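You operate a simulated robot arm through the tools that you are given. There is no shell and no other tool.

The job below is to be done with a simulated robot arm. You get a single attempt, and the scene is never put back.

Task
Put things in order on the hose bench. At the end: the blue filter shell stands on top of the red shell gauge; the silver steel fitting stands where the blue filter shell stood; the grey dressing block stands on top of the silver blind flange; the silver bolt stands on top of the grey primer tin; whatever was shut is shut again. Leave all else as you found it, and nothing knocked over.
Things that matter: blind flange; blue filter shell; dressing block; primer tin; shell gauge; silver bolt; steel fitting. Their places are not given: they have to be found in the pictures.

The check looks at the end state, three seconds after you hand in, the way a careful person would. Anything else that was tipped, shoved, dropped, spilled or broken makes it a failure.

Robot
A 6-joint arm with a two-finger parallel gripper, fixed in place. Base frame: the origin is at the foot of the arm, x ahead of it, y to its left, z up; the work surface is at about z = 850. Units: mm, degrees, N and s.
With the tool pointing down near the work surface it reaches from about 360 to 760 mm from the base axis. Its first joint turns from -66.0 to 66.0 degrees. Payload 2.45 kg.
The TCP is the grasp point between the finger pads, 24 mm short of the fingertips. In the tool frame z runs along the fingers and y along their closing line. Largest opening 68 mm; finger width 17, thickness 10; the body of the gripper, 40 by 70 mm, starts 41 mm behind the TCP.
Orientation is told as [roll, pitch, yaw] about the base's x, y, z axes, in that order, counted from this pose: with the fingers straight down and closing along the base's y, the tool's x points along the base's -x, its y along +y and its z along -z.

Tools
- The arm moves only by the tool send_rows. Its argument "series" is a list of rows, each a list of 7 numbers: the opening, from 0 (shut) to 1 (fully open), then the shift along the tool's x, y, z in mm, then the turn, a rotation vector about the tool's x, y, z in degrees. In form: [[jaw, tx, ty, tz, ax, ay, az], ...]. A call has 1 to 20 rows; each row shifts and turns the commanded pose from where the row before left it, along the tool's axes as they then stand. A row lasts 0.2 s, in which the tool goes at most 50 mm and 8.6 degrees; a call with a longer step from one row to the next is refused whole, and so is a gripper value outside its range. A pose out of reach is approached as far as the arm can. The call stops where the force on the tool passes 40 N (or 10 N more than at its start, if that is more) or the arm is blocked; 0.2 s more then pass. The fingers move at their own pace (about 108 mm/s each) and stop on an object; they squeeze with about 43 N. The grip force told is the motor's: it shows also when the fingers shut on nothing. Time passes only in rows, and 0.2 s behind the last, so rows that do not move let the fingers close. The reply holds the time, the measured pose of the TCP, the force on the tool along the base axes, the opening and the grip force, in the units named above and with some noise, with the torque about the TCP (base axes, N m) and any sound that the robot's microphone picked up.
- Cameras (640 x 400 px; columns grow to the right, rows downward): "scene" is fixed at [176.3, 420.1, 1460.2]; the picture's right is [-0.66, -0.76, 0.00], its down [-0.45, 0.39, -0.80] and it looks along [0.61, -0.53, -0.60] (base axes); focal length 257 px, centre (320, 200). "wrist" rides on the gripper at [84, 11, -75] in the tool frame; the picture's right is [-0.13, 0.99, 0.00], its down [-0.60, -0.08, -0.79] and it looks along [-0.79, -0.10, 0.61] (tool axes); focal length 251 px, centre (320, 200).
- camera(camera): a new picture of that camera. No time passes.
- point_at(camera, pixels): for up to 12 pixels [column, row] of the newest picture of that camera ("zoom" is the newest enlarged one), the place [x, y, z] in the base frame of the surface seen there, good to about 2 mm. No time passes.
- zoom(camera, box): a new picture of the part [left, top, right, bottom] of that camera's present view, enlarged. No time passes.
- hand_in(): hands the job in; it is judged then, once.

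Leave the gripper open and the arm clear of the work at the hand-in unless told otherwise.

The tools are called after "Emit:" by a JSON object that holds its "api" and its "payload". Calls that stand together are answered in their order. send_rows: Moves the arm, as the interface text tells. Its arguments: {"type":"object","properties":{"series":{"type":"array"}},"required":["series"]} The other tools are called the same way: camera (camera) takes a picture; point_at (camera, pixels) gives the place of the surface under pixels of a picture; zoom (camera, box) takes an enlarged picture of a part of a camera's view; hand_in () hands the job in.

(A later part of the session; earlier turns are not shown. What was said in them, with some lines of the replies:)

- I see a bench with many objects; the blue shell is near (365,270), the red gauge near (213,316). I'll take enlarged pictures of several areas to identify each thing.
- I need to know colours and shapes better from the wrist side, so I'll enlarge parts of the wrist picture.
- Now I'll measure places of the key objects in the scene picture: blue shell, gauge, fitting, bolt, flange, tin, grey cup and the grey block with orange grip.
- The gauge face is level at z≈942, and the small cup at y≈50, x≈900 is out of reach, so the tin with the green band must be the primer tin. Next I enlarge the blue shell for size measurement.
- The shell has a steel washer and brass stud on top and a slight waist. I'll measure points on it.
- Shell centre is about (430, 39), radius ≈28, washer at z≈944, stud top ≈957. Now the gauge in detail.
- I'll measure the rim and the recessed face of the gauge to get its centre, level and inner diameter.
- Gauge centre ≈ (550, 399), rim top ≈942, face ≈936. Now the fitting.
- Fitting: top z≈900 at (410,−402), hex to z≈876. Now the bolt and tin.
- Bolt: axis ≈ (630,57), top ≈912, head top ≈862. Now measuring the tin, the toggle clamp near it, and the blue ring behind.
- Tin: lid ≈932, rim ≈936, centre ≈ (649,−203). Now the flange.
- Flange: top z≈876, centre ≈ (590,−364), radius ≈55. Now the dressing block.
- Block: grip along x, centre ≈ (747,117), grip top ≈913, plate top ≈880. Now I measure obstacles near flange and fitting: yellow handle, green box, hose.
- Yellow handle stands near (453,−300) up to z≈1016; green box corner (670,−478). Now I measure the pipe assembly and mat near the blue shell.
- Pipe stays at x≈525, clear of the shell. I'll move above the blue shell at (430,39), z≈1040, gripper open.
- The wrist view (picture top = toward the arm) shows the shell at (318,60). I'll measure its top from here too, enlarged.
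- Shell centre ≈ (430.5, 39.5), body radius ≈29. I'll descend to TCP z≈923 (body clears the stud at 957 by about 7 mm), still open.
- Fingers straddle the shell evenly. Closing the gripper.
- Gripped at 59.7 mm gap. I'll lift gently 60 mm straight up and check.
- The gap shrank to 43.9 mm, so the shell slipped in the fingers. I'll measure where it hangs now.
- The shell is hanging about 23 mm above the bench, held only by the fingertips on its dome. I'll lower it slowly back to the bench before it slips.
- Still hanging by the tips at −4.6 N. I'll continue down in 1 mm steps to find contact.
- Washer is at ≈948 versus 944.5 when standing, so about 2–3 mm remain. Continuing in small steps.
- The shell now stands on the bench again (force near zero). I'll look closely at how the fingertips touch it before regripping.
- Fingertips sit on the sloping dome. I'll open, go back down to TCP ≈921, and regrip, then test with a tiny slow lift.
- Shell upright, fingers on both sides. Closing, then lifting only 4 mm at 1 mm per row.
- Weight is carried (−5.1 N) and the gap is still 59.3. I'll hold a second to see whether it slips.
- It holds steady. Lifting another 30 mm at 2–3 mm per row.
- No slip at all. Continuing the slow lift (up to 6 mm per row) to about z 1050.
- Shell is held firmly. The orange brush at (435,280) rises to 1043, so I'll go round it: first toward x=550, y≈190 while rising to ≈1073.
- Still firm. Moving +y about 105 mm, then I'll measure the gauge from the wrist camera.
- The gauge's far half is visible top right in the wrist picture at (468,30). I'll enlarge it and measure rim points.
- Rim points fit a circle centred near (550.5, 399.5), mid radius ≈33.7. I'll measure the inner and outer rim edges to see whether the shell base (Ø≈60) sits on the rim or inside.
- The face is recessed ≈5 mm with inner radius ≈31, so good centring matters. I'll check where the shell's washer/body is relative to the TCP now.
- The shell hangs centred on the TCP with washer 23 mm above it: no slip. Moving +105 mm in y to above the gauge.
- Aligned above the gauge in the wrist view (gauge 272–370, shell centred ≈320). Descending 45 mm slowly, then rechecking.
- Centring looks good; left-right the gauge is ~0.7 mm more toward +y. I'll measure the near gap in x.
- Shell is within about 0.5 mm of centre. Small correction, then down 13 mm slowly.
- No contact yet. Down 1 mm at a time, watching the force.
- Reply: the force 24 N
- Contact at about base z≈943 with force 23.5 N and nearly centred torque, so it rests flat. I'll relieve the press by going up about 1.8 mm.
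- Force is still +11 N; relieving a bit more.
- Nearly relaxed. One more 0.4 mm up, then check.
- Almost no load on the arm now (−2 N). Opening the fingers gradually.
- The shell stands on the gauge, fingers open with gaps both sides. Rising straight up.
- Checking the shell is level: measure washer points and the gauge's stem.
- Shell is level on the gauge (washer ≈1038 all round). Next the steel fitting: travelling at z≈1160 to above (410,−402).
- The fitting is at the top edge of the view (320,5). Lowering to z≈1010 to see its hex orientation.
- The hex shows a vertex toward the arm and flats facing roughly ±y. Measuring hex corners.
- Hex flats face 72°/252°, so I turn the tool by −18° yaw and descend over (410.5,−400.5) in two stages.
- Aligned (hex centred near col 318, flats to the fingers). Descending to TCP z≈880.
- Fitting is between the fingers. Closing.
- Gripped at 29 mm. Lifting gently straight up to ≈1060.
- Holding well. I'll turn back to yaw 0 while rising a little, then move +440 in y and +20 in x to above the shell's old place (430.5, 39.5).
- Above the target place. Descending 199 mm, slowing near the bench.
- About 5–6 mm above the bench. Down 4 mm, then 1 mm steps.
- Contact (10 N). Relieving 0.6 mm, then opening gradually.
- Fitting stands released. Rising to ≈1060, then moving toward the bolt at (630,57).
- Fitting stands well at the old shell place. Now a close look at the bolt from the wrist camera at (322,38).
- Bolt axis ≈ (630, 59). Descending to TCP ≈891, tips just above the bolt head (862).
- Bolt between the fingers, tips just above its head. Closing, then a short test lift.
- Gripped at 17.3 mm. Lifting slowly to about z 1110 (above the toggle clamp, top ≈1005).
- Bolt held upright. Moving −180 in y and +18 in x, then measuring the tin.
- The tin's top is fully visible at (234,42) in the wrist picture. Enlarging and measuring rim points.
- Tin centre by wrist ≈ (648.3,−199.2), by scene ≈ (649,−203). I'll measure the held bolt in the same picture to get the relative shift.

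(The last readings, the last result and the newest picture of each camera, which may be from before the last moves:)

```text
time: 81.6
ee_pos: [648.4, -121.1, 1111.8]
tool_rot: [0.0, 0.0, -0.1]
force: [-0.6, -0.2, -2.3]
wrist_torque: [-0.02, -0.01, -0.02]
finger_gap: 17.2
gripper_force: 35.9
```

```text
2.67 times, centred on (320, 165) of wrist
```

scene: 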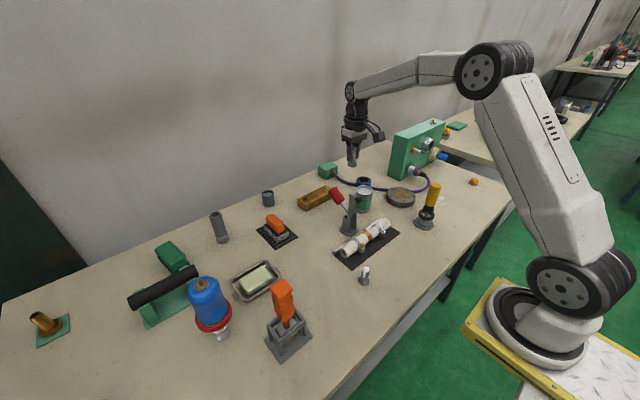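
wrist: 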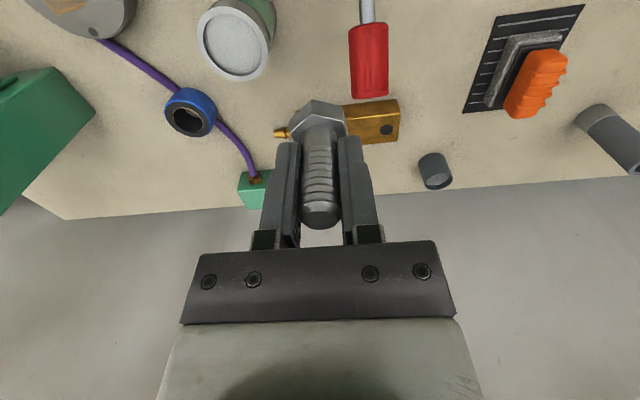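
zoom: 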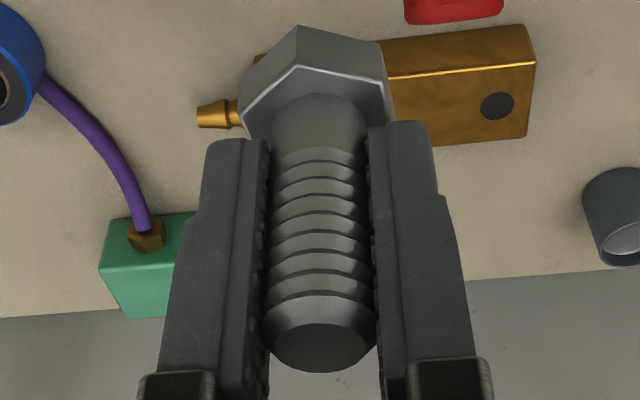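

Emit:
{"api": "point_at", "payload": {"camera": "zoom", "pixels": [[320, 345], [320, 310], [320, 250], [320, 180], [320, 120], [268, 330], [374, 330], [245, 105], [385, 85], [298, 45], [296, 75]]}}

```text
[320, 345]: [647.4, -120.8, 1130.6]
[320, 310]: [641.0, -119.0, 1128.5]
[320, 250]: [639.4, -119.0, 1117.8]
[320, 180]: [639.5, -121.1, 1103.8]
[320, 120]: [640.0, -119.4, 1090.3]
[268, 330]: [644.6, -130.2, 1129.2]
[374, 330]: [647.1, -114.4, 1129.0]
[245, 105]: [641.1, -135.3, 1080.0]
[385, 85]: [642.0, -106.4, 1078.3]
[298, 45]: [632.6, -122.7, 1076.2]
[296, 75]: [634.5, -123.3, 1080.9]
```

Bolt axis is at the TCP (648.2,−121.3), upright. Moving −79 in y to above the tin centre, then descending 118 mm.

Emit:
{"api": "send_rows", "payload": {"series": [[0, 0, -3, 0, 0, 0, 0], [0, -0.4, -7, 0, 0, 0, 0], [0, 0, -12, 0, 0, 0, 0], [0, 0, -16, 0, 0, 0, 0], [0, 0, -16, 0, 0, 0, 0], [0, 0, -12, 0, 0, 0, 0], [0, 0, -8, 0, 0, 0, 0], [0, 0, -4, 0, 0, 0, 0], [0, 0, -1.2, 0, 0, 0, 0], [0, 0, 0, 0, 0, 0, 0], [0, 0, 0, 6, 0, 0, 0], [0, 0, 0, 12, 0, 0, 0], [0, 0, 0, 18, 0, 0, 0], [0, 0, 0, 22, 0, 0, 0], [0, 0, 0, 22, 0, 0, 0], [0, 0, 0, 18, 0, 0, 0], [0, 0, 0, 12, 0, 0, 0], [0, 0, 0, 6, 0, 0, 0], [0, 0, 0, 2, 0, 0, 0], [0, 0, 0, 0, 0, 0, 0]]}}

Emit:
{"api": "camera", "payload": {"camera": "wrist"}}

Emit:
{"api": "zoom", "payload": {"camera": "scene", "box": [320, 120, 420, 230]}}

```text
time: 85.8
ee_pos: [649.1, -198.3, 992.1]
tool_rot: [0.0, 0.0, 0.0]
force: [0.8, 0.0, -1.2]
wrist_torque: [-0.03, -0.01, 0.0]
finger_gap: 17.1
gripper_force: 35.8
```

```text
taken
```

wrist: 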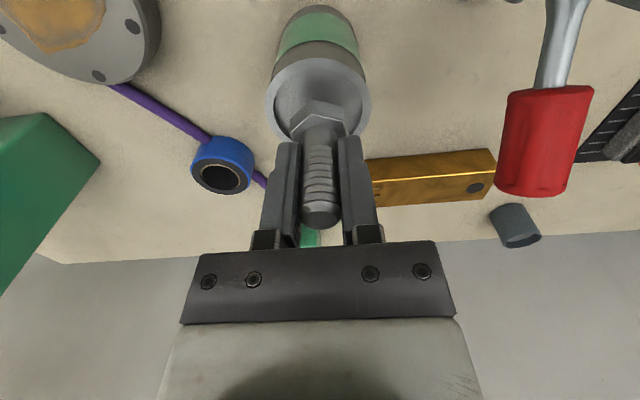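

```text
3.64 times, centred on (370, 175) of scene
```

zoom: 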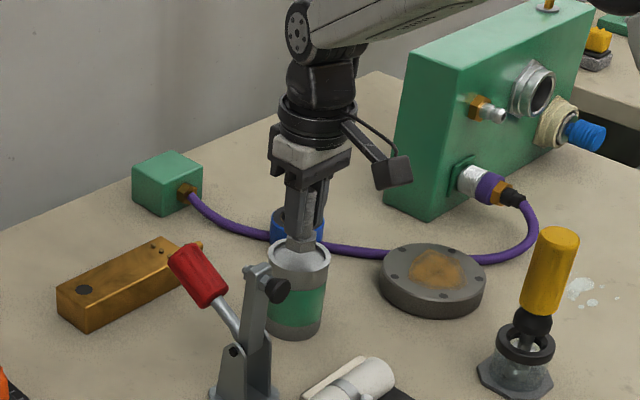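

Bolt head is centred over the tin. Going down 13 mm, then 1 mm steps to contact.

Emit:
{"api": "send_rows", "payload": {"series": [[0, 0, 0, 2, 0, 0, 0], [0, 0, 0, 4, 0, 0, 0], [0, 0, 0, 4, 0, 0, 0], [0, 0, 0, 2, 0, 0, 0], [0, 0, 0, 1, 0, 0, 0], [0, 0, 0, 0, 0, 0, 0]]}}

Emit:
{"api": "zoom", "payload": {"camera": "scene", "box": [340, 160, 400, 220]}}

Emit:
{"api": "zoom", "payload": {"camera": "wrist", "box": [260, 40, 380, 160]}}

```text
time: 87.2
ee_pos: [647.4, -200.0, 980.8]
tool_rot: [0.0, 0.0, 0.0]
force: [-1.8, 1.1, 1.3]
wrist_torque: [0.01, 0.05, -0.02]
finger_gap: 17.2
gripper_force: 35.6
```

```text
6.67 times, centred on (370, 190) of scene
```

zoom: 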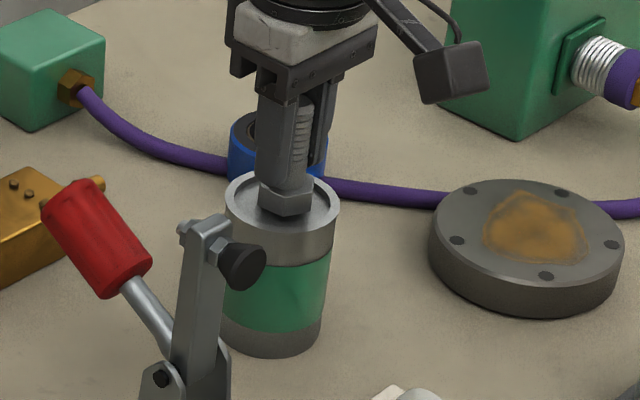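

```text
3.33 times, centred on (320, 100) of wrist
```

zoom: 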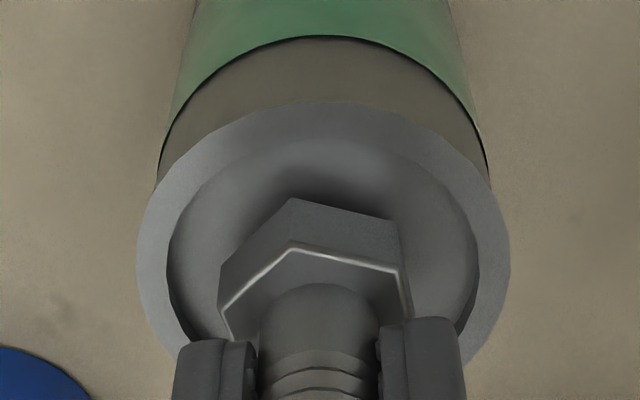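

Contact felt (+1.3 N) with the bolt head centred on the tin. Opening gradually.

Emit:
{"api": "send_rows", "payload": {"series": [[0, 0, 0, 0, 0, 0, 0], [0.26, 0, 0, 0, 0, 0, 0], [0.29, 0, 0, 0, 0, 0, 0], [0.33, 0, 0, 0, 0, 0, 0], [0.4, 0, 0, 0, 0, 0, 0], [0.6, 0, 0, 0, 0, 0, 0], [1, 0, 0, 0, 0, 0, 0], [1, 0, 0, 0, 0, 0, 0]]}}

Emit:
{"api": "camera", "payload": {"camera": "wrist"}}

Emit:
{"api": "zoom", "payload": {"camera": "scene", "box": [340, 160, 400, 220]}}

```text
time: 89.0
ee_pos: [648.8, -201.5, 981.5]
tool_rot: [0.1, -0.1, 0.0]
force: [1.2, 0.5, 0.7]
wrist_torque: [0.01, 0.01, -0.01]
finger_gap: 67.9
gripper_force: 0.0
```

```text
taken
```

wrist: 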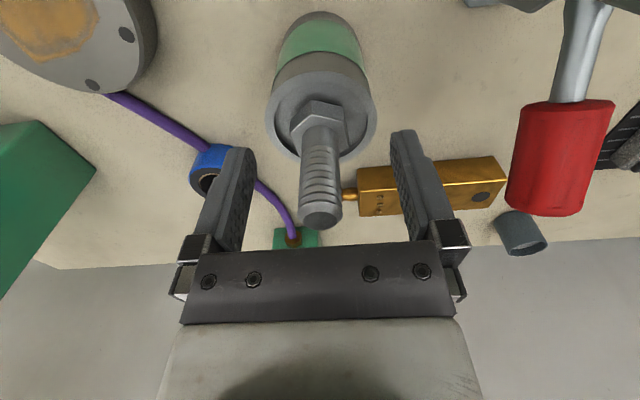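

```text
6.67 times, centred on (370, 190) of scene
```

zoom: 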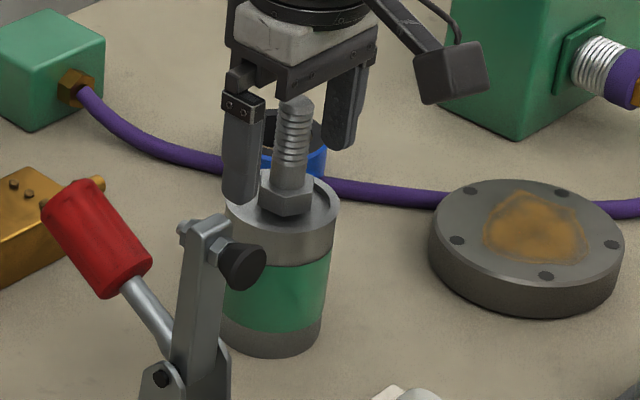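

Bolt stands on the tin. Rising to ≈1110, then moving toward the dressing block (747,117).

Emit:
{"api": "send_rows", "payload": {"series": [[1, 0, 0, -4, 0, 0, 0], [1, 0, 0, -10, 0, 0, 0], [1, 0, 0, -20, 0, 0, 0], [1, 0, 0, -35, 0, 0, 0], [1, 0, 0, -40, 0, 0, 0], [1, 0, 0, -22, 0, 0, 0], [1, -3, 20, 0, 0, 0, 0], [1, -6, 40, 0, 0, 0, 0], [1, -6, 44, 0, 0, 0, 0], [1, -6, 44, 0, 0, 0, 0], [1, -6, 44, 0, 0, 0, 0], [1, -6, 44, 0, 0, 0, 0], [1, -6, 40, 0, 0, 0, 0], [1, -6, 25, 0, 0, 0, 0], [1, -6, 12, 0, 0, 0, 0], [1, 0, 4, 0, 0, 0, 0], [1, 0, 0, 0, 0, 0, 0]]}}

Emit:
{"api": "camera", "payload": {"camera": "wrist"}}

Emit:
{"api": "zoom", "payload": {"camera": "scene", "box": [340, 140, 420, 220]}}

```text
time: 92.6
ee_pos: [700.8, 117.2, 1110.1]
tool_rot: [-0.1, 0.0, 0.0]
force: [-0.4, -0.1, -1.2]
wrist_torque: [-0.01, 0.01, 0.01]
finger_gap: 68.0
gripper_force: 0.0
```

```text
taken
```

wrist: 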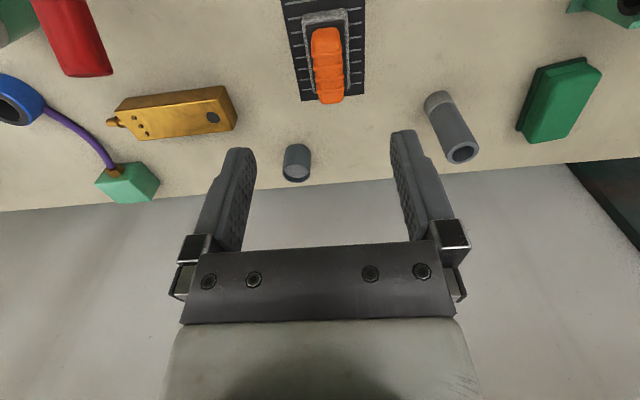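

```text
5.00 times, centred on (380, 180) of scene
```

zoom: 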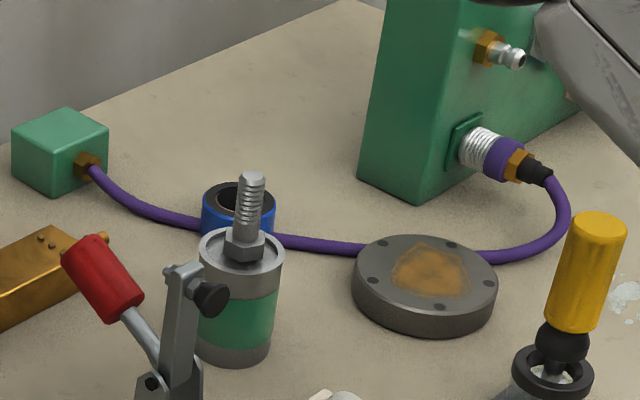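

Bolt stands well centred. Now enlarging the dressing block in the wrist picture.

Emit:
{"api": "zoom", "payload": {"camera": "wrist", "box": [270, 0, 390, 110]}}

```text
3.64 times, centred on (330, 55) of wrist
```

zoom: 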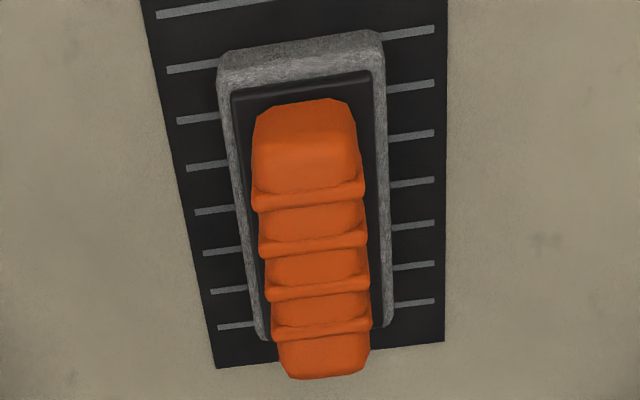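

Emit:
{"api": "point_at", "payload": {"camera": "zoom", "pixels": [[220, 70], [382, 48], [262, 335], [390, 322], [255, 150], [358, 150], [262, 215], [360, 210], [272, 330], [366, 320], [310, 180], [325, 355]]}}

```text
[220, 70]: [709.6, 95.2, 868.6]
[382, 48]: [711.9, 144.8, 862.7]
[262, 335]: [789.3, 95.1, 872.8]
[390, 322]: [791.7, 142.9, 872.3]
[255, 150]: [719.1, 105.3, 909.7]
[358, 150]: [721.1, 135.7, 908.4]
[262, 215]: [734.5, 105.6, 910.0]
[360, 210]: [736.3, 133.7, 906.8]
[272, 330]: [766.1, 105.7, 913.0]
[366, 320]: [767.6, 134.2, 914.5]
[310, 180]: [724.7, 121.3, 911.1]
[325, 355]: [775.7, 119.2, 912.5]
```

Block by wrist: x 710–790, y 95–144, grip centred y≈119.5; edges parallel to the axes. I'll go to (741,118.5) and down to z≈960 first.

Emit:
{"api": "send_rows", "payload": {"series": [[1, -6, 0.5, 25, 0, 0, 0], [1, -10, 0.5, 35, 0, 0, 0], [1, -10, 0.5, 35, 0, 0, 0], [1, -10, 0.5, 30, 0, 0, 0], [1, -5, 0, 20, 0, 0, 0], [1, -1, 0, 5, 0, 0, 0], [1, 0, 0, 0, 0, 0, 0]]}}

Emit:
{"api": "camera", "payload": {"camera": "wrist"}}

Emit:
{"api": "zoom", "payload": {"camera": "scene", "box": [225, 160, 325, 260]}}

```text
time: 94.2
ee_pos: [743.2, 118.3, 961.6]
tool_rot: [0.0, 0.0, 0.0]
force: [0.5, -0.6, 0.5]
wrist_torque: [-0.02, -0.01, -0.02]
finger_gap: 68.3
gripper_force: 0.1
```

```text
taken
```

wrist: 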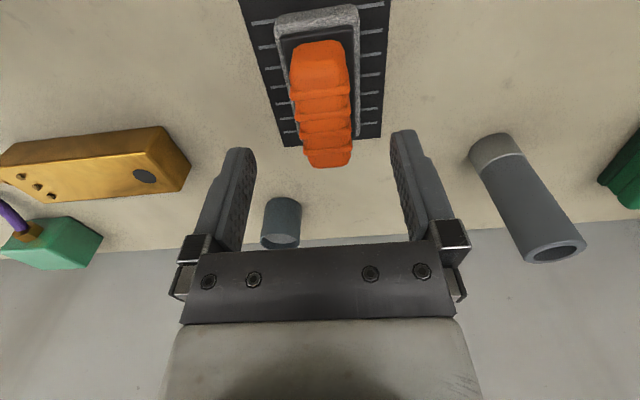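

```text
4.00 times, centred on (275, 210) of scene
```

zoom: 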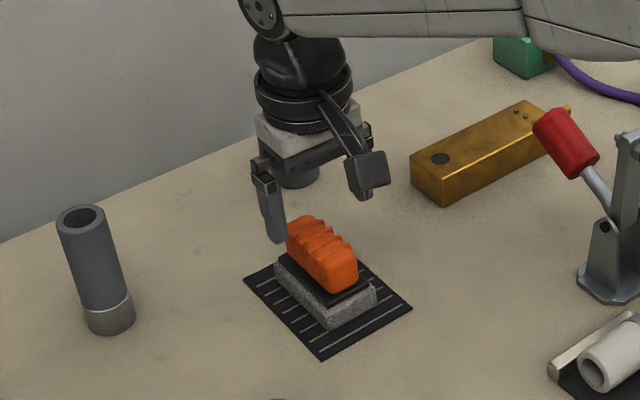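

Reachable. Moving 4 mm further in x and descending to TCP ≈907.

Emit:
{"api": "send_rows", "payload": {"series": [[1, -4, 0, 15, 0, 0, 0], [1, 0, 0, 15, 0, 0, 0], [1, 0, 0, 12, 0, 0, 0], [1, 0, 0, 7, 0, 0, 0], [1, 0, 0, 3.5, 0, 0, 0], [1, 0, 0, 0, 0, 0, 0], [1, 0, 0, 0, 0, 0, 0]]}}

Emit:
{"api": "camera", "payload": {"camera": "wrist"}}

Emit:
{"api": "zoom", "payload": {"camera": "scene", "box": [235, 180, 315, 260]}}

```text
time: 95.8
ee_pos: [746.8, 118.6, 907.4]
tool_rot: [-0.1, 0.0, 0.1]
force: [-0.5, -0.7, 0.5]
wrist_torque: [0.02, 0.01, -0.02]
finger_gap: 68.0
gripper_force: 0.0
```

```text
taken
```

wrist: 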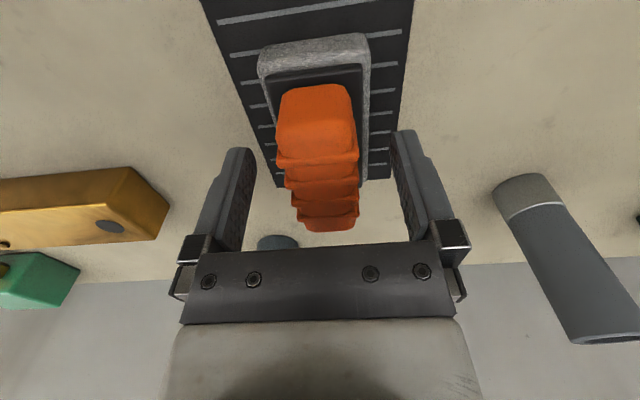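

```text
5.00 times, centred on (275, 220) of scene
```

zoom: 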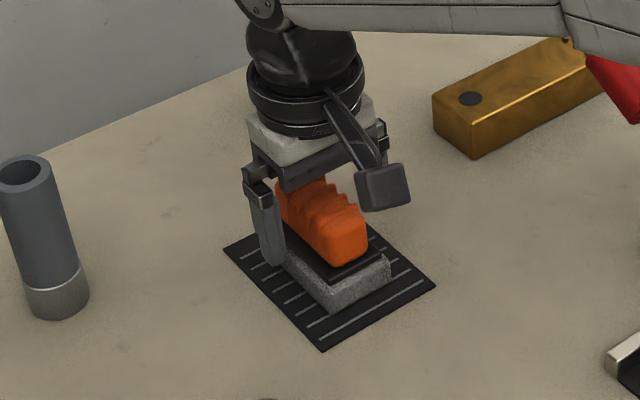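

Reached, grip centred between fingers. Closing gradually.

Emit:
{"api": "send_rows", "payload": {"series": [[0.7, 0, 0, 0, 0, 0, 0], [0.55, 0, 0, 0, 0, 0, 0], [0.45, 0, 0, 0, 0, 0, 0], [0.38, 0, 0, 0, 0, 0, 0], [0, 0, 0, 0, 0, 0, 0], [0, 0, 0, 0, 0, 0, 0], [0, 0, 0, 0, 0, 0, 0]]}}

Emit:
{"api": "send_rows", "payload": {"series": [[0, 0, 0, -1, 0, 0, 0], [0, 0, 0, -1, 0, 0, 0], [0, 0, 0, -1, 0, 0, 0], [0, 0, 0, -2, 0, 0, 0], [0, 0, 0, -3, 0, 0, 0], [0, 0, 0, 0, 0, 0, 0]]}}

Emit:
{"api": "camera", "payload": {"camera": "wrist"}}

Emit:
{"api": "zoom", "payload": {"camera": "scene", "box": [235, 180, 315, 260]}}

```text
time: 97.4
ee_pos: [747.0, 118.7, 909.0]
tool_rot: [0.0, 0.0, 0.0]
force: [-1.0, 3.2, 1.8]
wrist_torque: [0.09, -0.05, 0.02]
finger_gap: 29.7
gripper_force: 42.7
```

```text
time: 98.8
ee_pos: [744.6, 119.1, 916.0]
tool_rot: [0.1, 0.0, 0.0]
force: [0.3, -0.6, -1.9]
wrist_torque: [-0.02, -0.01, 0.01]
finger_gap: 29.6
gripper_force: 43.1
```

```text
taken
```

wrist: 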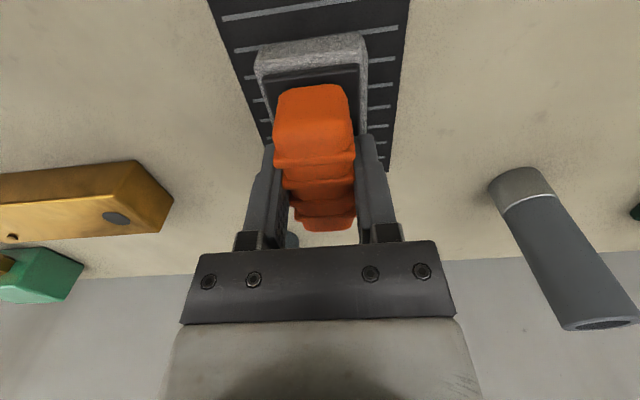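

```text
5.00 times, centred on (275, 220) of scene
```

zoom: 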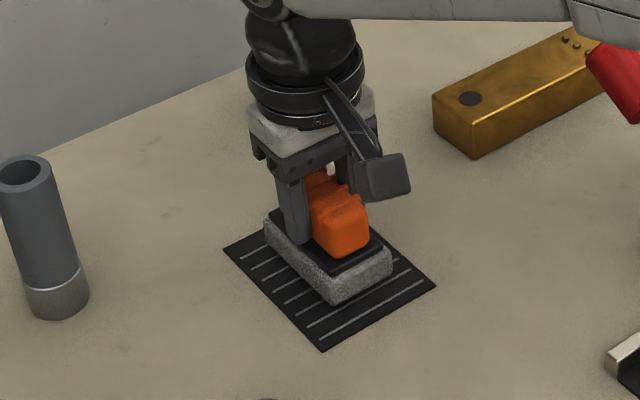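

Block lifted, mat stays on the bench, block level. Lifting slowly to ≈1130 so it clears the bolt on the tin and toggle clamp.

Emit:
{"api": "send_rows", "payload": {"series": [[0, 0, 0, -1, 0, 0, 0], [0, 0, 0, -3, 0, 0, 0], [0, 0, 0, -5, 0, 0, 0], [0, 0, 0, -7, 0, 0, 0], [0, 0, 0, -9, 0, 0, 0], [0, 0, 0, -11, 0, 0, 0], [0, 0, 0, -13, 0, 0, 0], [0, 1, 0, -15, 0, 0, 0], [0, 2, 0, -16, 0, 0, 0], [0, 3, 0, -16, 0, 0, 0], [0, 4, 0, -16, 0, 0, 0], [0, 4, 0, -16, 0, 0, 0], [0, 4, 0, -16, 0, 0, 0], [0, 4, 0, -16, 0, 0, 0], [0, 4, 0, -15, 0, 0, 0], [0, 4, 0, -13, 0, 0, 0], [0, 4, 0, -11, 0, 0, 0], [0, 4, 0, -8, 0, 0, 0], [0, 2, 0, -5, 0, 0, 0], [0, 0, 0, -3, 0, 0, 0]]}}

Emit:
{"api": "camera", "payload": {"camera": "wrist"}}

Emit:
{"api": "camera", "payload": {"camera": "scene"}}

```text
time: 103.0
ee_pos: [705.0, 119.7, 1131.2]
tool_rot: [0.0, 0.0, -0.1]
force: [-0.1, -0.5, -1.9]
wrist_torque: [0.03, 0.0, 0.04]
finger_gap: 29.7
gripper_force: 42.4
```

```text
taken
```

wrist: 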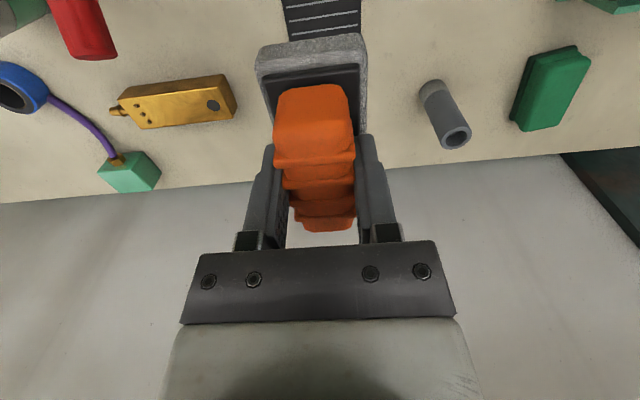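

```text
taken
```

scene: 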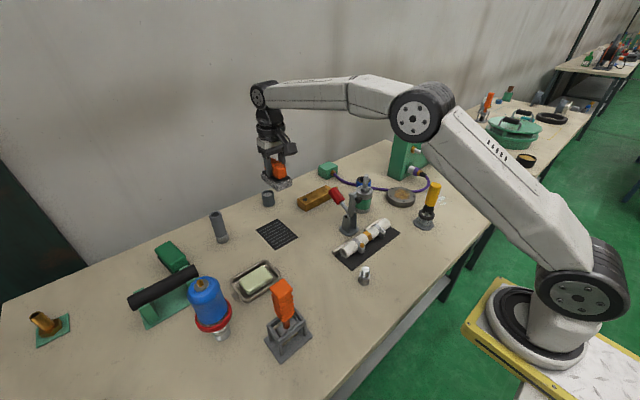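

Mat left in place. Moving over toward the flange, stopping at about (592,−280) to measure the flange.

Emit:
{"api": "send_rows", "payload": {"series": [[0, 1.4, -5, 0, 0, 0, 0], [0, 3.4, -12, 0, 0, 0, 0], [0, 5.7, -20, 0, 0, 0, 0], [0, 8, -28, 0, 0, 0, 0], [0, 9.1, -32, 0, 0, 0, 0], [0, 9.7, -34, 0, 0, 0, 0], [0, 9.7, -34, 0, 0, 0, 0], [0, 9.7, -34, 0, 0, 0, 0], [0, 9.7, -34, 0, 0, 0, 0], [0, 9.7, -34, 0, 0, 0, 0], [0, 9.1, -32, 0, 0, 0, 0], [0, 8, -28, 0, 0, 0, 0], [0, 6.8, -24, 0, 0, 0, 0], [0, 5.1, -18, 0, 0, 0, 0], [0, 4, -14, 0, 0, 0, 0], [0, 2.6, -9, 0, 0, 0, 0], [0, 1.3, -4.5, 0, 0, 0, 0], [0, 0.5, -2, 0, 0, 0, 0], [0, 0, 0, 0, 0, 0, 0]]}}

Emit:
{"api": "camera", "payload": {"camera": "wrist"}}

Emit:
{"api": "camera", "payload": {"camera": "scene"}}

```text
time: 107.0
ee_pos: [591.9, -279.9, 1132.6]
tool_rot: [0.0, 0.0, -0.1]
force: [0.2, -0.5, -2.5]
wrist_torque: [-0.01, 0.01, -0.03]
finger_gap: 29.4
gripper_force: 43.0
```

```text
taken
```

wrist: 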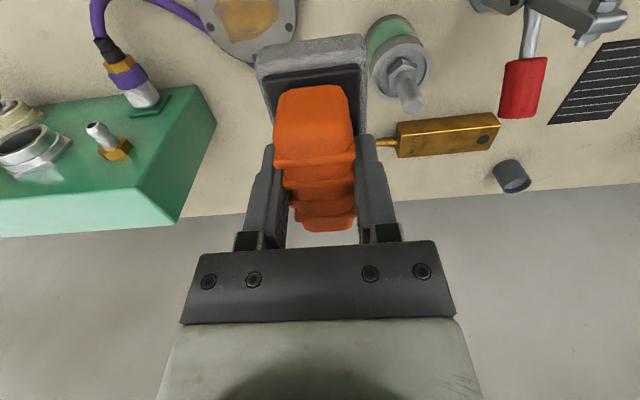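

```text
taken
```

scene: 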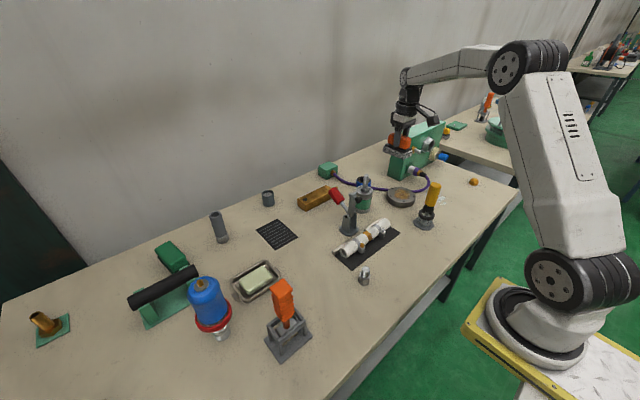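

Flange is partially visible at (245,25). Measuring its edge points and the held block.

Emit:
{"api": "zoom", "payload": {"camera": "wrist", "box": [180, 0, 380, 125]}}

```text
3.20 times, centred on (280, 62) of wrist
```

zoom: 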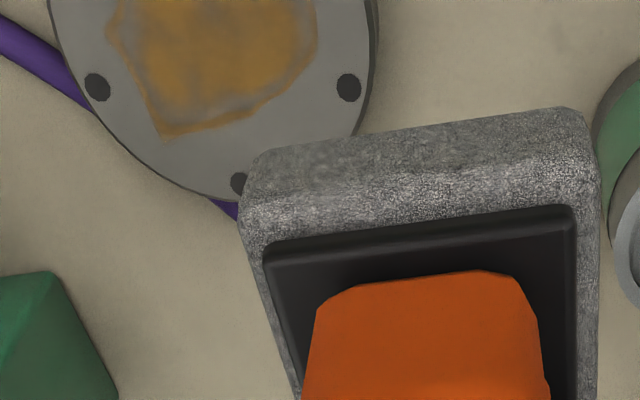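

Emit:
{"api": "point_at", "payload": {"camera": "zoom", "pixels": [[54, 20], [75, 80], [120, 145], [200, 192], [355, 120], [368, 50], [368, 10], [97, 87], [349, 88], [255, 160], [575, 115], [590, 200]]}}

Emit:
{"api": "point_at", "payload": {"camera": "zoom", "pixels": [[245, 215], [595, 190], [420, 150], [280, 245], [560, 215], [330, 300], [525, 300], [430, 290], [270, 180], [560, 140], [240, 183], [270, 285]]}}

```text
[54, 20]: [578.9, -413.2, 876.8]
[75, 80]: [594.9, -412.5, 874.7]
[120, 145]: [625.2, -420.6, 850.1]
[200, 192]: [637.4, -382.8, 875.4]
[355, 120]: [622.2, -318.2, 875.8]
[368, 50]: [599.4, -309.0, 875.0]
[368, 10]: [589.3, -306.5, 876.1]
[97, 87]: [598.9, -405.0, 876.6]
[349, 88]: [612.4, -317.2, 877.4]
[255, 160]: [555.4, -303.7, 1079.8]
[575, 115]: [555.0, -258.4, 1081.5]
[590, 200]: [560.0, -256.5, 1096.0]
```

```text
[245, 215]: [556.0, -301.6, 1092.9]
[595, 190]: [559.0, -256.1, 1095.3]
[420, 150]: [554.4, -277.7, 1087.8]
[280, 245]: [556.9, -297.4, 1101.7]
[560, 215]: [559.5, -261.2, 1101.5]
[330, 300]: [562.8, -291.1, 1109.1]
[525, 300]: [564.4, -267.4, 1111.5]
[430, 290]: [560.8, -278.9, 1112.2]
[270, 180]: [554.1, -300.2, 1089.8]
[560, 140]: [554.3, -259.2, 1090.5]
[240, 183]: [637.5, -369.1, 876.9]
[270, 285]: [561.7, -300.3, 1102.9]
```

Flange centre ≈ (591,−361.5), block centre ≈ TCP + (2.2, 0.5). Moving −82 in y, −3.2 in x, then descending 110 mm.

Emit:
{"api": "send_rows", "payload": {"series": [[0, 0.3, -3, 0, 0, 0, 0], [0, 0.4, -7, 0, 0, 0, 0], [0, 0.5, -12, 0, 0, 0, 0], [0, 0.5, -16, 0, 0, 0, 0], [0, 0.5, -16, 0, 0, 0, 0], [0, 0.5, -13, 0, 0, 0, 0], [0, 0.5, -9, 0, 0, 0, 0], [0, 0, -4, 0, 0, 0, 0], [0, 0, -2, 0, 0, 0, 0], [0, 0, 0, 0, 0, 0, 0], [0, 0, 0, 5, 0, 0, 0], [0, 0, 0, 11, 0, 0, 0], [0, 0, 0, 16, 0, 0, 0], [0, 0, 0, 20, 0, 0, 0], [0, 0, 0, 20, 0, 0, 0], [0, 0, 0, 18, 0, 0, 0], [0, 0, 0, 12, 0, 0, 0], [0, 0, 0, 6, 0, 0, 0], [0, 0, 0, 2, 0, 0, 0], [0, 0, 0, 0, 0, 0, 0]]}}

Emit:
{"api": "camera", "payload": {"camera": "wrist"}}

Emit:
{"api": "zoom", "payload": {"camera": "scene", "box": [350, 100, 470, 230]}}

```text
time: 111.2
ee_pos: [589.6, -359.9, 1022.4]
tool_rot: [0.2, 0.0, -0.1]
force: [0.6, -0.8, -2.1]
wrist_torque: [0.0, 0.0, 0.0]
finger_gap: 29.8
gripper_force: 43.2
```

```text
taken
```

wrist: 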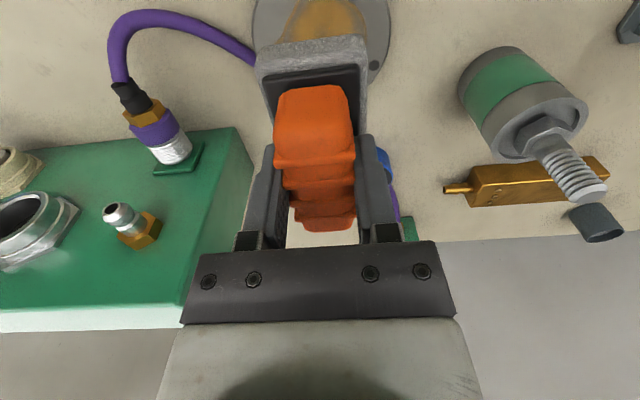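

```text
3.08 times, centred on (410, 165) of scene
```

zoom: 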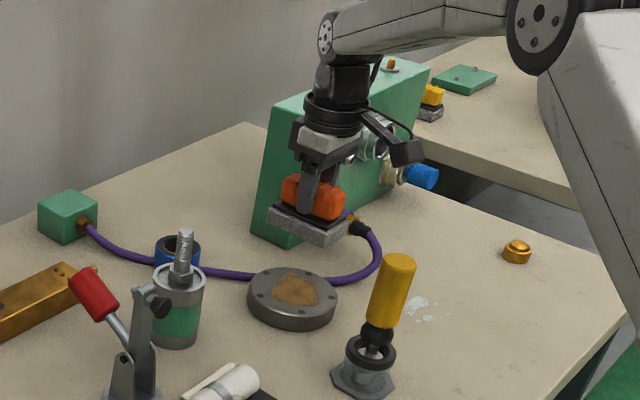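

Measuring flange edges and block edges again in this closer view.

Emit:
{"api": "zoom", "payload": {"camera": "wrist", "box": [240, 0, 400, 100]}}

```text
4.00 times, centred on (320, 50) of wrist
```

zoom: 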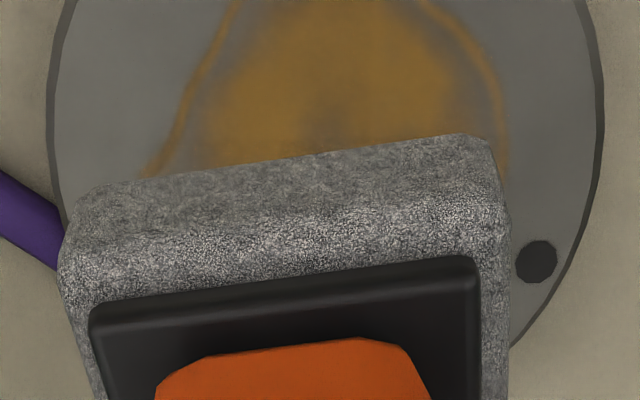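

Emit:
{"api": "point_at", "payload": {"camera": "zoom", "pixels": [[60, 60], [55, 110], [68, 180], [80, 15], [585, 60], [590, 110], [580, 190], [560, 260], [537, 262], [66, 250], [500, 200], [300, 180]]}}

```text
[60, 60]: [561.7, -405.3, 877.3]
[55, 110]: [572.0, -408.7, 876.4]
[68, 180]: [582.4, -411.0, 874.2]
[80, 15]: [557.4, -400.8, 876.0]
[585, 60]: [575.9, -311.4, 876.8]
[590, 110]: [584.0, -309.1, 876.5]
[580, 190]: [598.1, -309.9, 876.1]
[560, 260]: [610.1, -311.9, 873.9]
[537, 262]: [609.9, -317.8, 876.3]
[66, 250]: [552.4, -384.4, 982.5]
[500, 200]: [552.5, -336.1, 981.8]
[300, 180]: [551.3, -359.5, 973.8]
```

Block centre (592,−360) and flange centre (590.3,−360) agree. Small −1.5 mm x correction and descending 78 mm.

Emit:
{"api": "send_rows", "payload": {"series": [[0, 0.5, 0, 4, 0, 0, 0], [0, 0.5, 0, 8, 0, 0, 0], [0, 0.5, 0, 12, 0, 0, 0], [0, 0, 0, 14, 0, 0, 0], [0, 0, 0, 14, 0, 0, 0], [0, 0, 0, 11, 0, 0, 0], [0, 0, 0, 8, 0, 0, 0], [0, 0, 0, 5, 0, 0, 0], [0, 0, 0, 2, 0, 0, 0], [0, 0, 0, 0, 0, 0, 0]]}}

Emit:
{"api": "camera", "payload": {"camera": "wrist"}}

Emit:
{"api": "zoom", "payload": {"camera": "scene", "box": [360, 140, 450, 230]}}

```text
time: 113.4
ee_pos: [587.1, -363.2, 942.6]
tool_rot: [0.0, 0.0, 0.0]
force: [0.3, -0.2, -2.3]
wrist_torque: [-0.01, 0.02, 0.01]
finger_gap: 29.7
gripper_force: 42.7
```

```text
taken
```

wrist: 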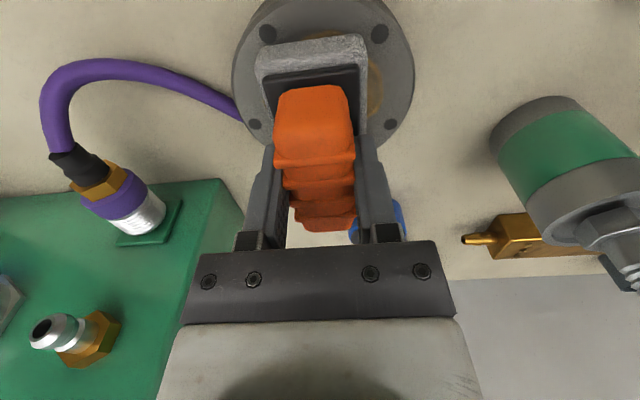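

```text
4.44 times, centred on (405, 185) of scene
```

zoom: 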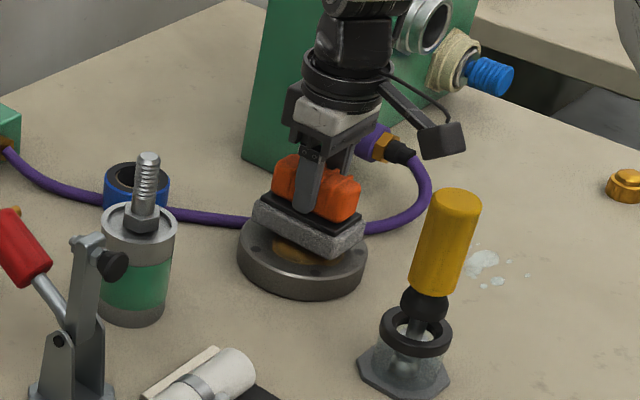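

Block is right over the flange, about 11 mm above. Down 8 mm, then 1 mm steps.

Emit:
{"api": "send_rows", "payload": {"series": [[0, 0, 0, 2, 0, 0, 0], [0, 0, 0, 3, 0, 0, 0], [0, 0, 0, 2, 0, 0, 0], [0, 0, 0, 1, 0, 0, 0], [0, 0, 0, 0, 0, 0, 0]]}}

Emit:
{"api": "send_rows", "payload": {"series": [[0, 0, 0, 1, 0, 0, 0], [0, 0, 0, 0, 0, 0, 0]]}}

Emit:
{"api": "send_rows", "payload": {"series": [[0, 0, 0, 1, 0, 0, 0], [0, 0, 0, 0, 0, 0, 0]]}}

```text
time: 114.6
ee_pos: [587.6, -361.3, 935.3]
tool_rot: [0.1, 0.0, 0.0]
force: [-0.7, 0.3, -2.2]
wrist_torque: [0.0, 0.04, -0.04]
finger_gap: 29.7
gripper_force: 42.5
```

```text
time: 115.2
ee_pos: [586.9, -362.5, 933.3]
tool_rot: [0.0, 0.0, 0.0]
force: [0.2, -0.1, -2.3]
wrist_torque: [-0.01, 0.03, -0.04]
finger_gap: 29.6
gripper_force: 43.4
```

```text
time: 115.8
ee_pos: [586.0, -360.8, 933.6]
tool_rot: [0.0, 0.0, 0.0]
force: [0.0, 0.4, -1.2]
wrist_torque: [0.01, 0.0, -0.03]
finger_gap: 29.8
gripper_force: 42.7
```

Emit:
{"api": "send_rows", "payload": {"series": [[0, 0, 0, 0.7, 0, 0, 0], [0, 0, 0, 0, 0, 0, 0]]}}

```text
time: 116.4
ee_pos: [586.2, -360.4, 933.9]
tool_rot: [0.0, 0.0, 0.0]
force: [0.3, 2.4, 2.8]
wrist_torque: [0.14, -0.03, 0.03]
finger_gap: 29.8
gripper_force: 43.1
```

Contact (+2.8 N). Opening gradually.

Emit:
{"api": "send_rows", "payload": {"series": [[0, 0, 0, 0, 0, 0, 0], [0.44, 0, 0, 0, 0, 0, 0], [0.47, 0, 0, 0, 0, 0, 0], [0.52, 0, 0, 0, 0, 0, 0], [0.6, 0, 0, 0, 0, 0, 0], [0.8, 0, 0, 0, 0, 0, 0], [0.9, 0, 0, 0, 0, 0, 0], [0.9, 0, 0, 0, 0, 0, 0]]}}

Emit:
{"api": "camera", "payload": {"camera": "wrist"}}

Emit:
{"api": "zoom", "payload": {"camera": "scene", "box": [360, 140, 450, 230]}}

```text
time: 118.2
ee_pos: [586.4, -362.1, 931.7]
tool_rot: [0.0, 0.0, 0.1]
force: [0.1, 0.4, 0.4]
wrist_torque: [-0.01, 0.0, -0.04]
finger_gap: 61.2
gripper_force: 0.2
```

```text
taken
```

wrist: 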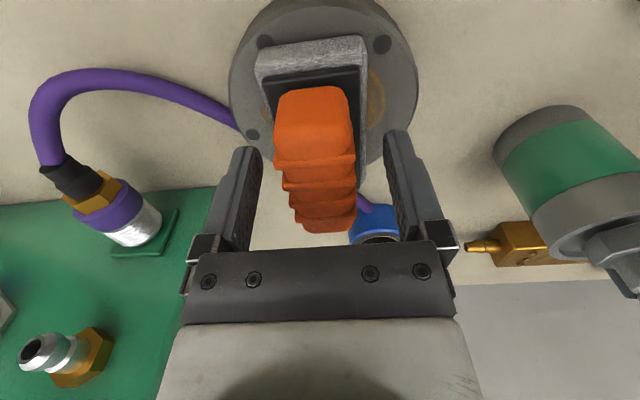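

```text
4.44 times, centred on (405, 185) of scene
```

zoom: 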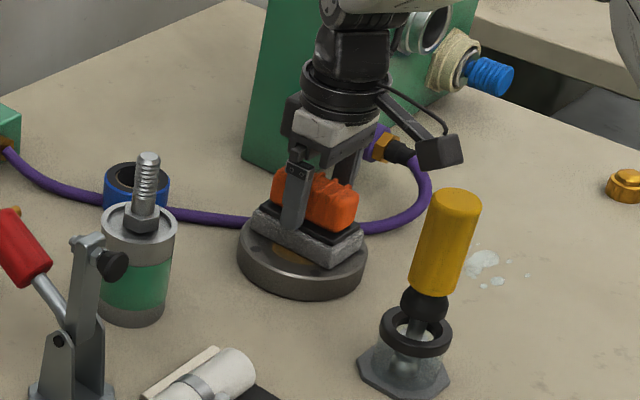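

Block stands on the flange. Rising straight up and opening fully.

Emit:
{"api": "send_rows", "payload": {"series": [[0.9, 0, 0, -3, 0, 0, 0], [0.9, 0, 0, -6, 0, 0, 0], [0.95, 0, 0, -12, 0, 0, 0], [1, 0, 0, -25, 0, 0, 0], [1, 0, 0, -40, 0, 0, 0], [1, 0, 0, -45, 0, 0, 0], [1, 0, 0, -45, 0, 0, 0], [1, 0, 0, -45, 0, 0, 0], [1, 0, 0, -25, 0, 0, 0], [1, 5, 20, 0, 0, 0, 0], [1, 10, 40, 0, 0, 0, 0], [1, 10, 44, 0, 0, 0, 0], [1, 10, 44, 0, 0, 0, 0], [1, 10, 44, 0, 0, 0, 0], [1, 10, 44, 0, 0, 0, 0], [1, 10, 44, 0, 0, 0, 0], [1, 10, 40, 0, 0, 0, 0], [1, 5, 16, 0, 0, 0, 0], [1, 0, 0, 0, 0, 0, 0]]}}

Emit:
{"api": "camera", "payload": {"camera": "scene"}}

Emit:
{"api": "camera", "payload": {"camera": "wrist"}}

```text
time: 122.2
ee_pos: [506.6, -24.9, 1178.3]
tool_rot: [-0.1, 0.1, -0.2]
force: [-0.1, 0.0, -0.7]
wrist_torque: [-0.03, -0.02, -0.01]
finger_gap: 67.9
gripper_force: 0.0
```

```text
taken
```

scene: 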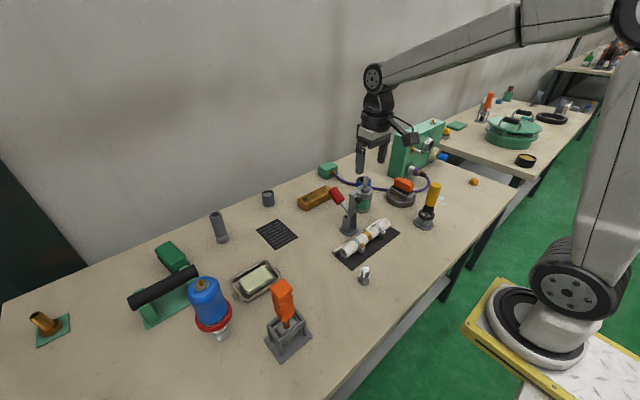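

```text
taken
```

wrist: 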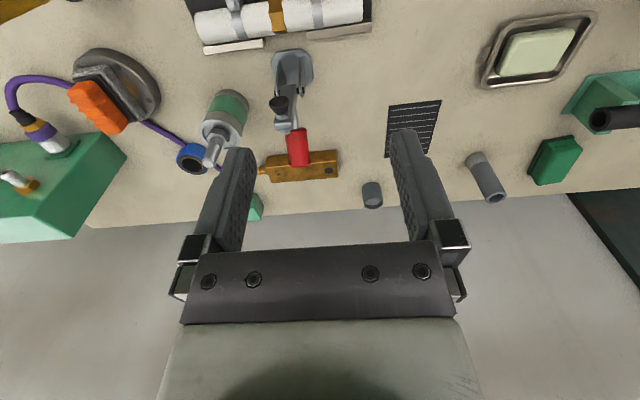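

Everything seems in place. Final checks: enlarge the four results and measure the fitting's place.

Emit:
{"api": "zoom", "payload": {"camera": "scene", "box": [340, 150, 440, 300]}}

Emit:
{"api": "zoom", "payload": {"camera": "scene", "box": [170, 260, 260, 350]}}

Emit:
{"api": "zoom", "payload": {"camera": "scene", "box": [340, 260, 388, 290]}}

Emit:
{"api": "point_at", "payload": {"camera": "zoom", "pixels": [[315, 120], [320, 130], [310, 160], [300, 240], [330, 240], [320, 100]]}}

```text
2.67 times, centred on (390, 225) of scene
```

zoom: 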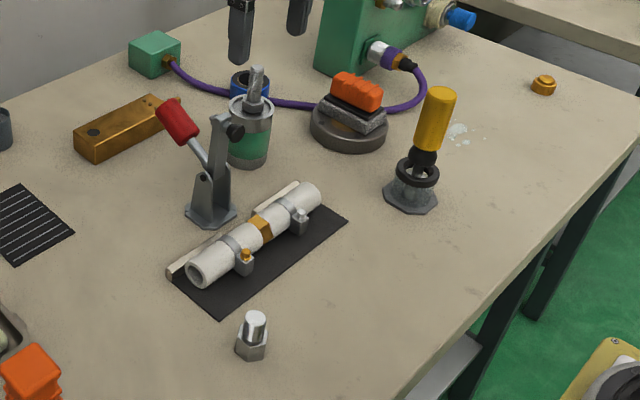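

```text
4.44 times, centred on (215, 305) of scene
```

zoom: 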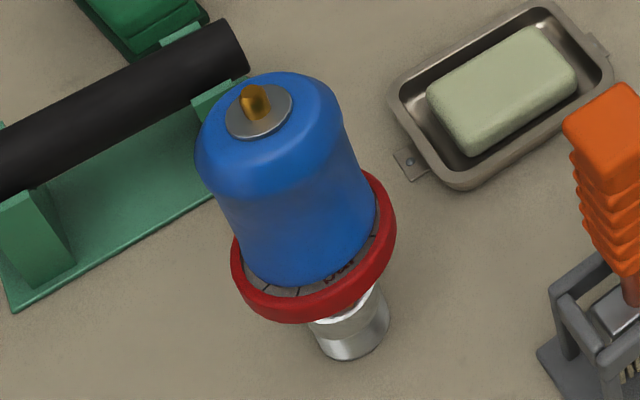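

```text
13.33 times, centred on (364, 275) of scene
```

zoom: 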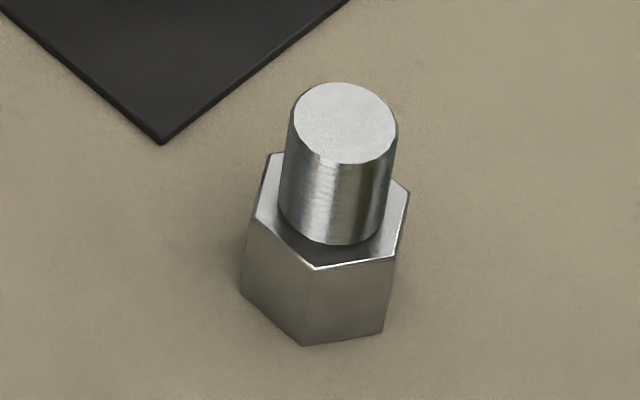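

```text
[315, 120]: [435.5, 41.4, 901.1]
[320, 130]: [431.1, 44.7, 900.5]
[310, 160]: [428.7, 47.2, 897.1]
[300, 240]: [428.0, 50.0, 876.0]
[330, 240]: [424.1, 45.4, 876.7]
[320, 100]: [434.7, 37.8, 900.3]
```

The results:
- **Fitting:** stands at about (432,39), where the shell stood.
- **Blue shell:** level on the gauge.
- **Bolt:** stands on the tin.
- **Dressing block:** stands on the flange, with its mat left in place.

I opened nothing, so nothing needs shutting. The gripper is open and the arm is clear, so I'm handing in.

Emit:
{"api": "hand_in", "payload": {}}

```text
The job is handed in.
```

The job is handed in, and all four moves ended where you asked.

- **Blue filter shell:** it stands level on the red shell gauge, centred to about 1 mm.
- **Steel fitting:** it stands at about (432, 39), within about 2 mm of where the shell stood (430.5, 39.5).
- **Dressing block:** it stands on the blind flange. Its ruled black mat stayed where it was.
- **Silver bolt:** it stands upright on the primer tin, head down.

I opened nothing, so nothing needed shutting, and I saw nothing tipped or moved out of place. The gripper is open and the arm is well above the bench.

- **Slip on the first lift:** the shell slid down in the fingers, so I set it back on the bench and gripped it lower. The second lift held.
- **Which tin:** I took the green-banded tin as the "grey primer tin". The only other candidate, the small dark grey cup at the back, is out of the arm's reach.
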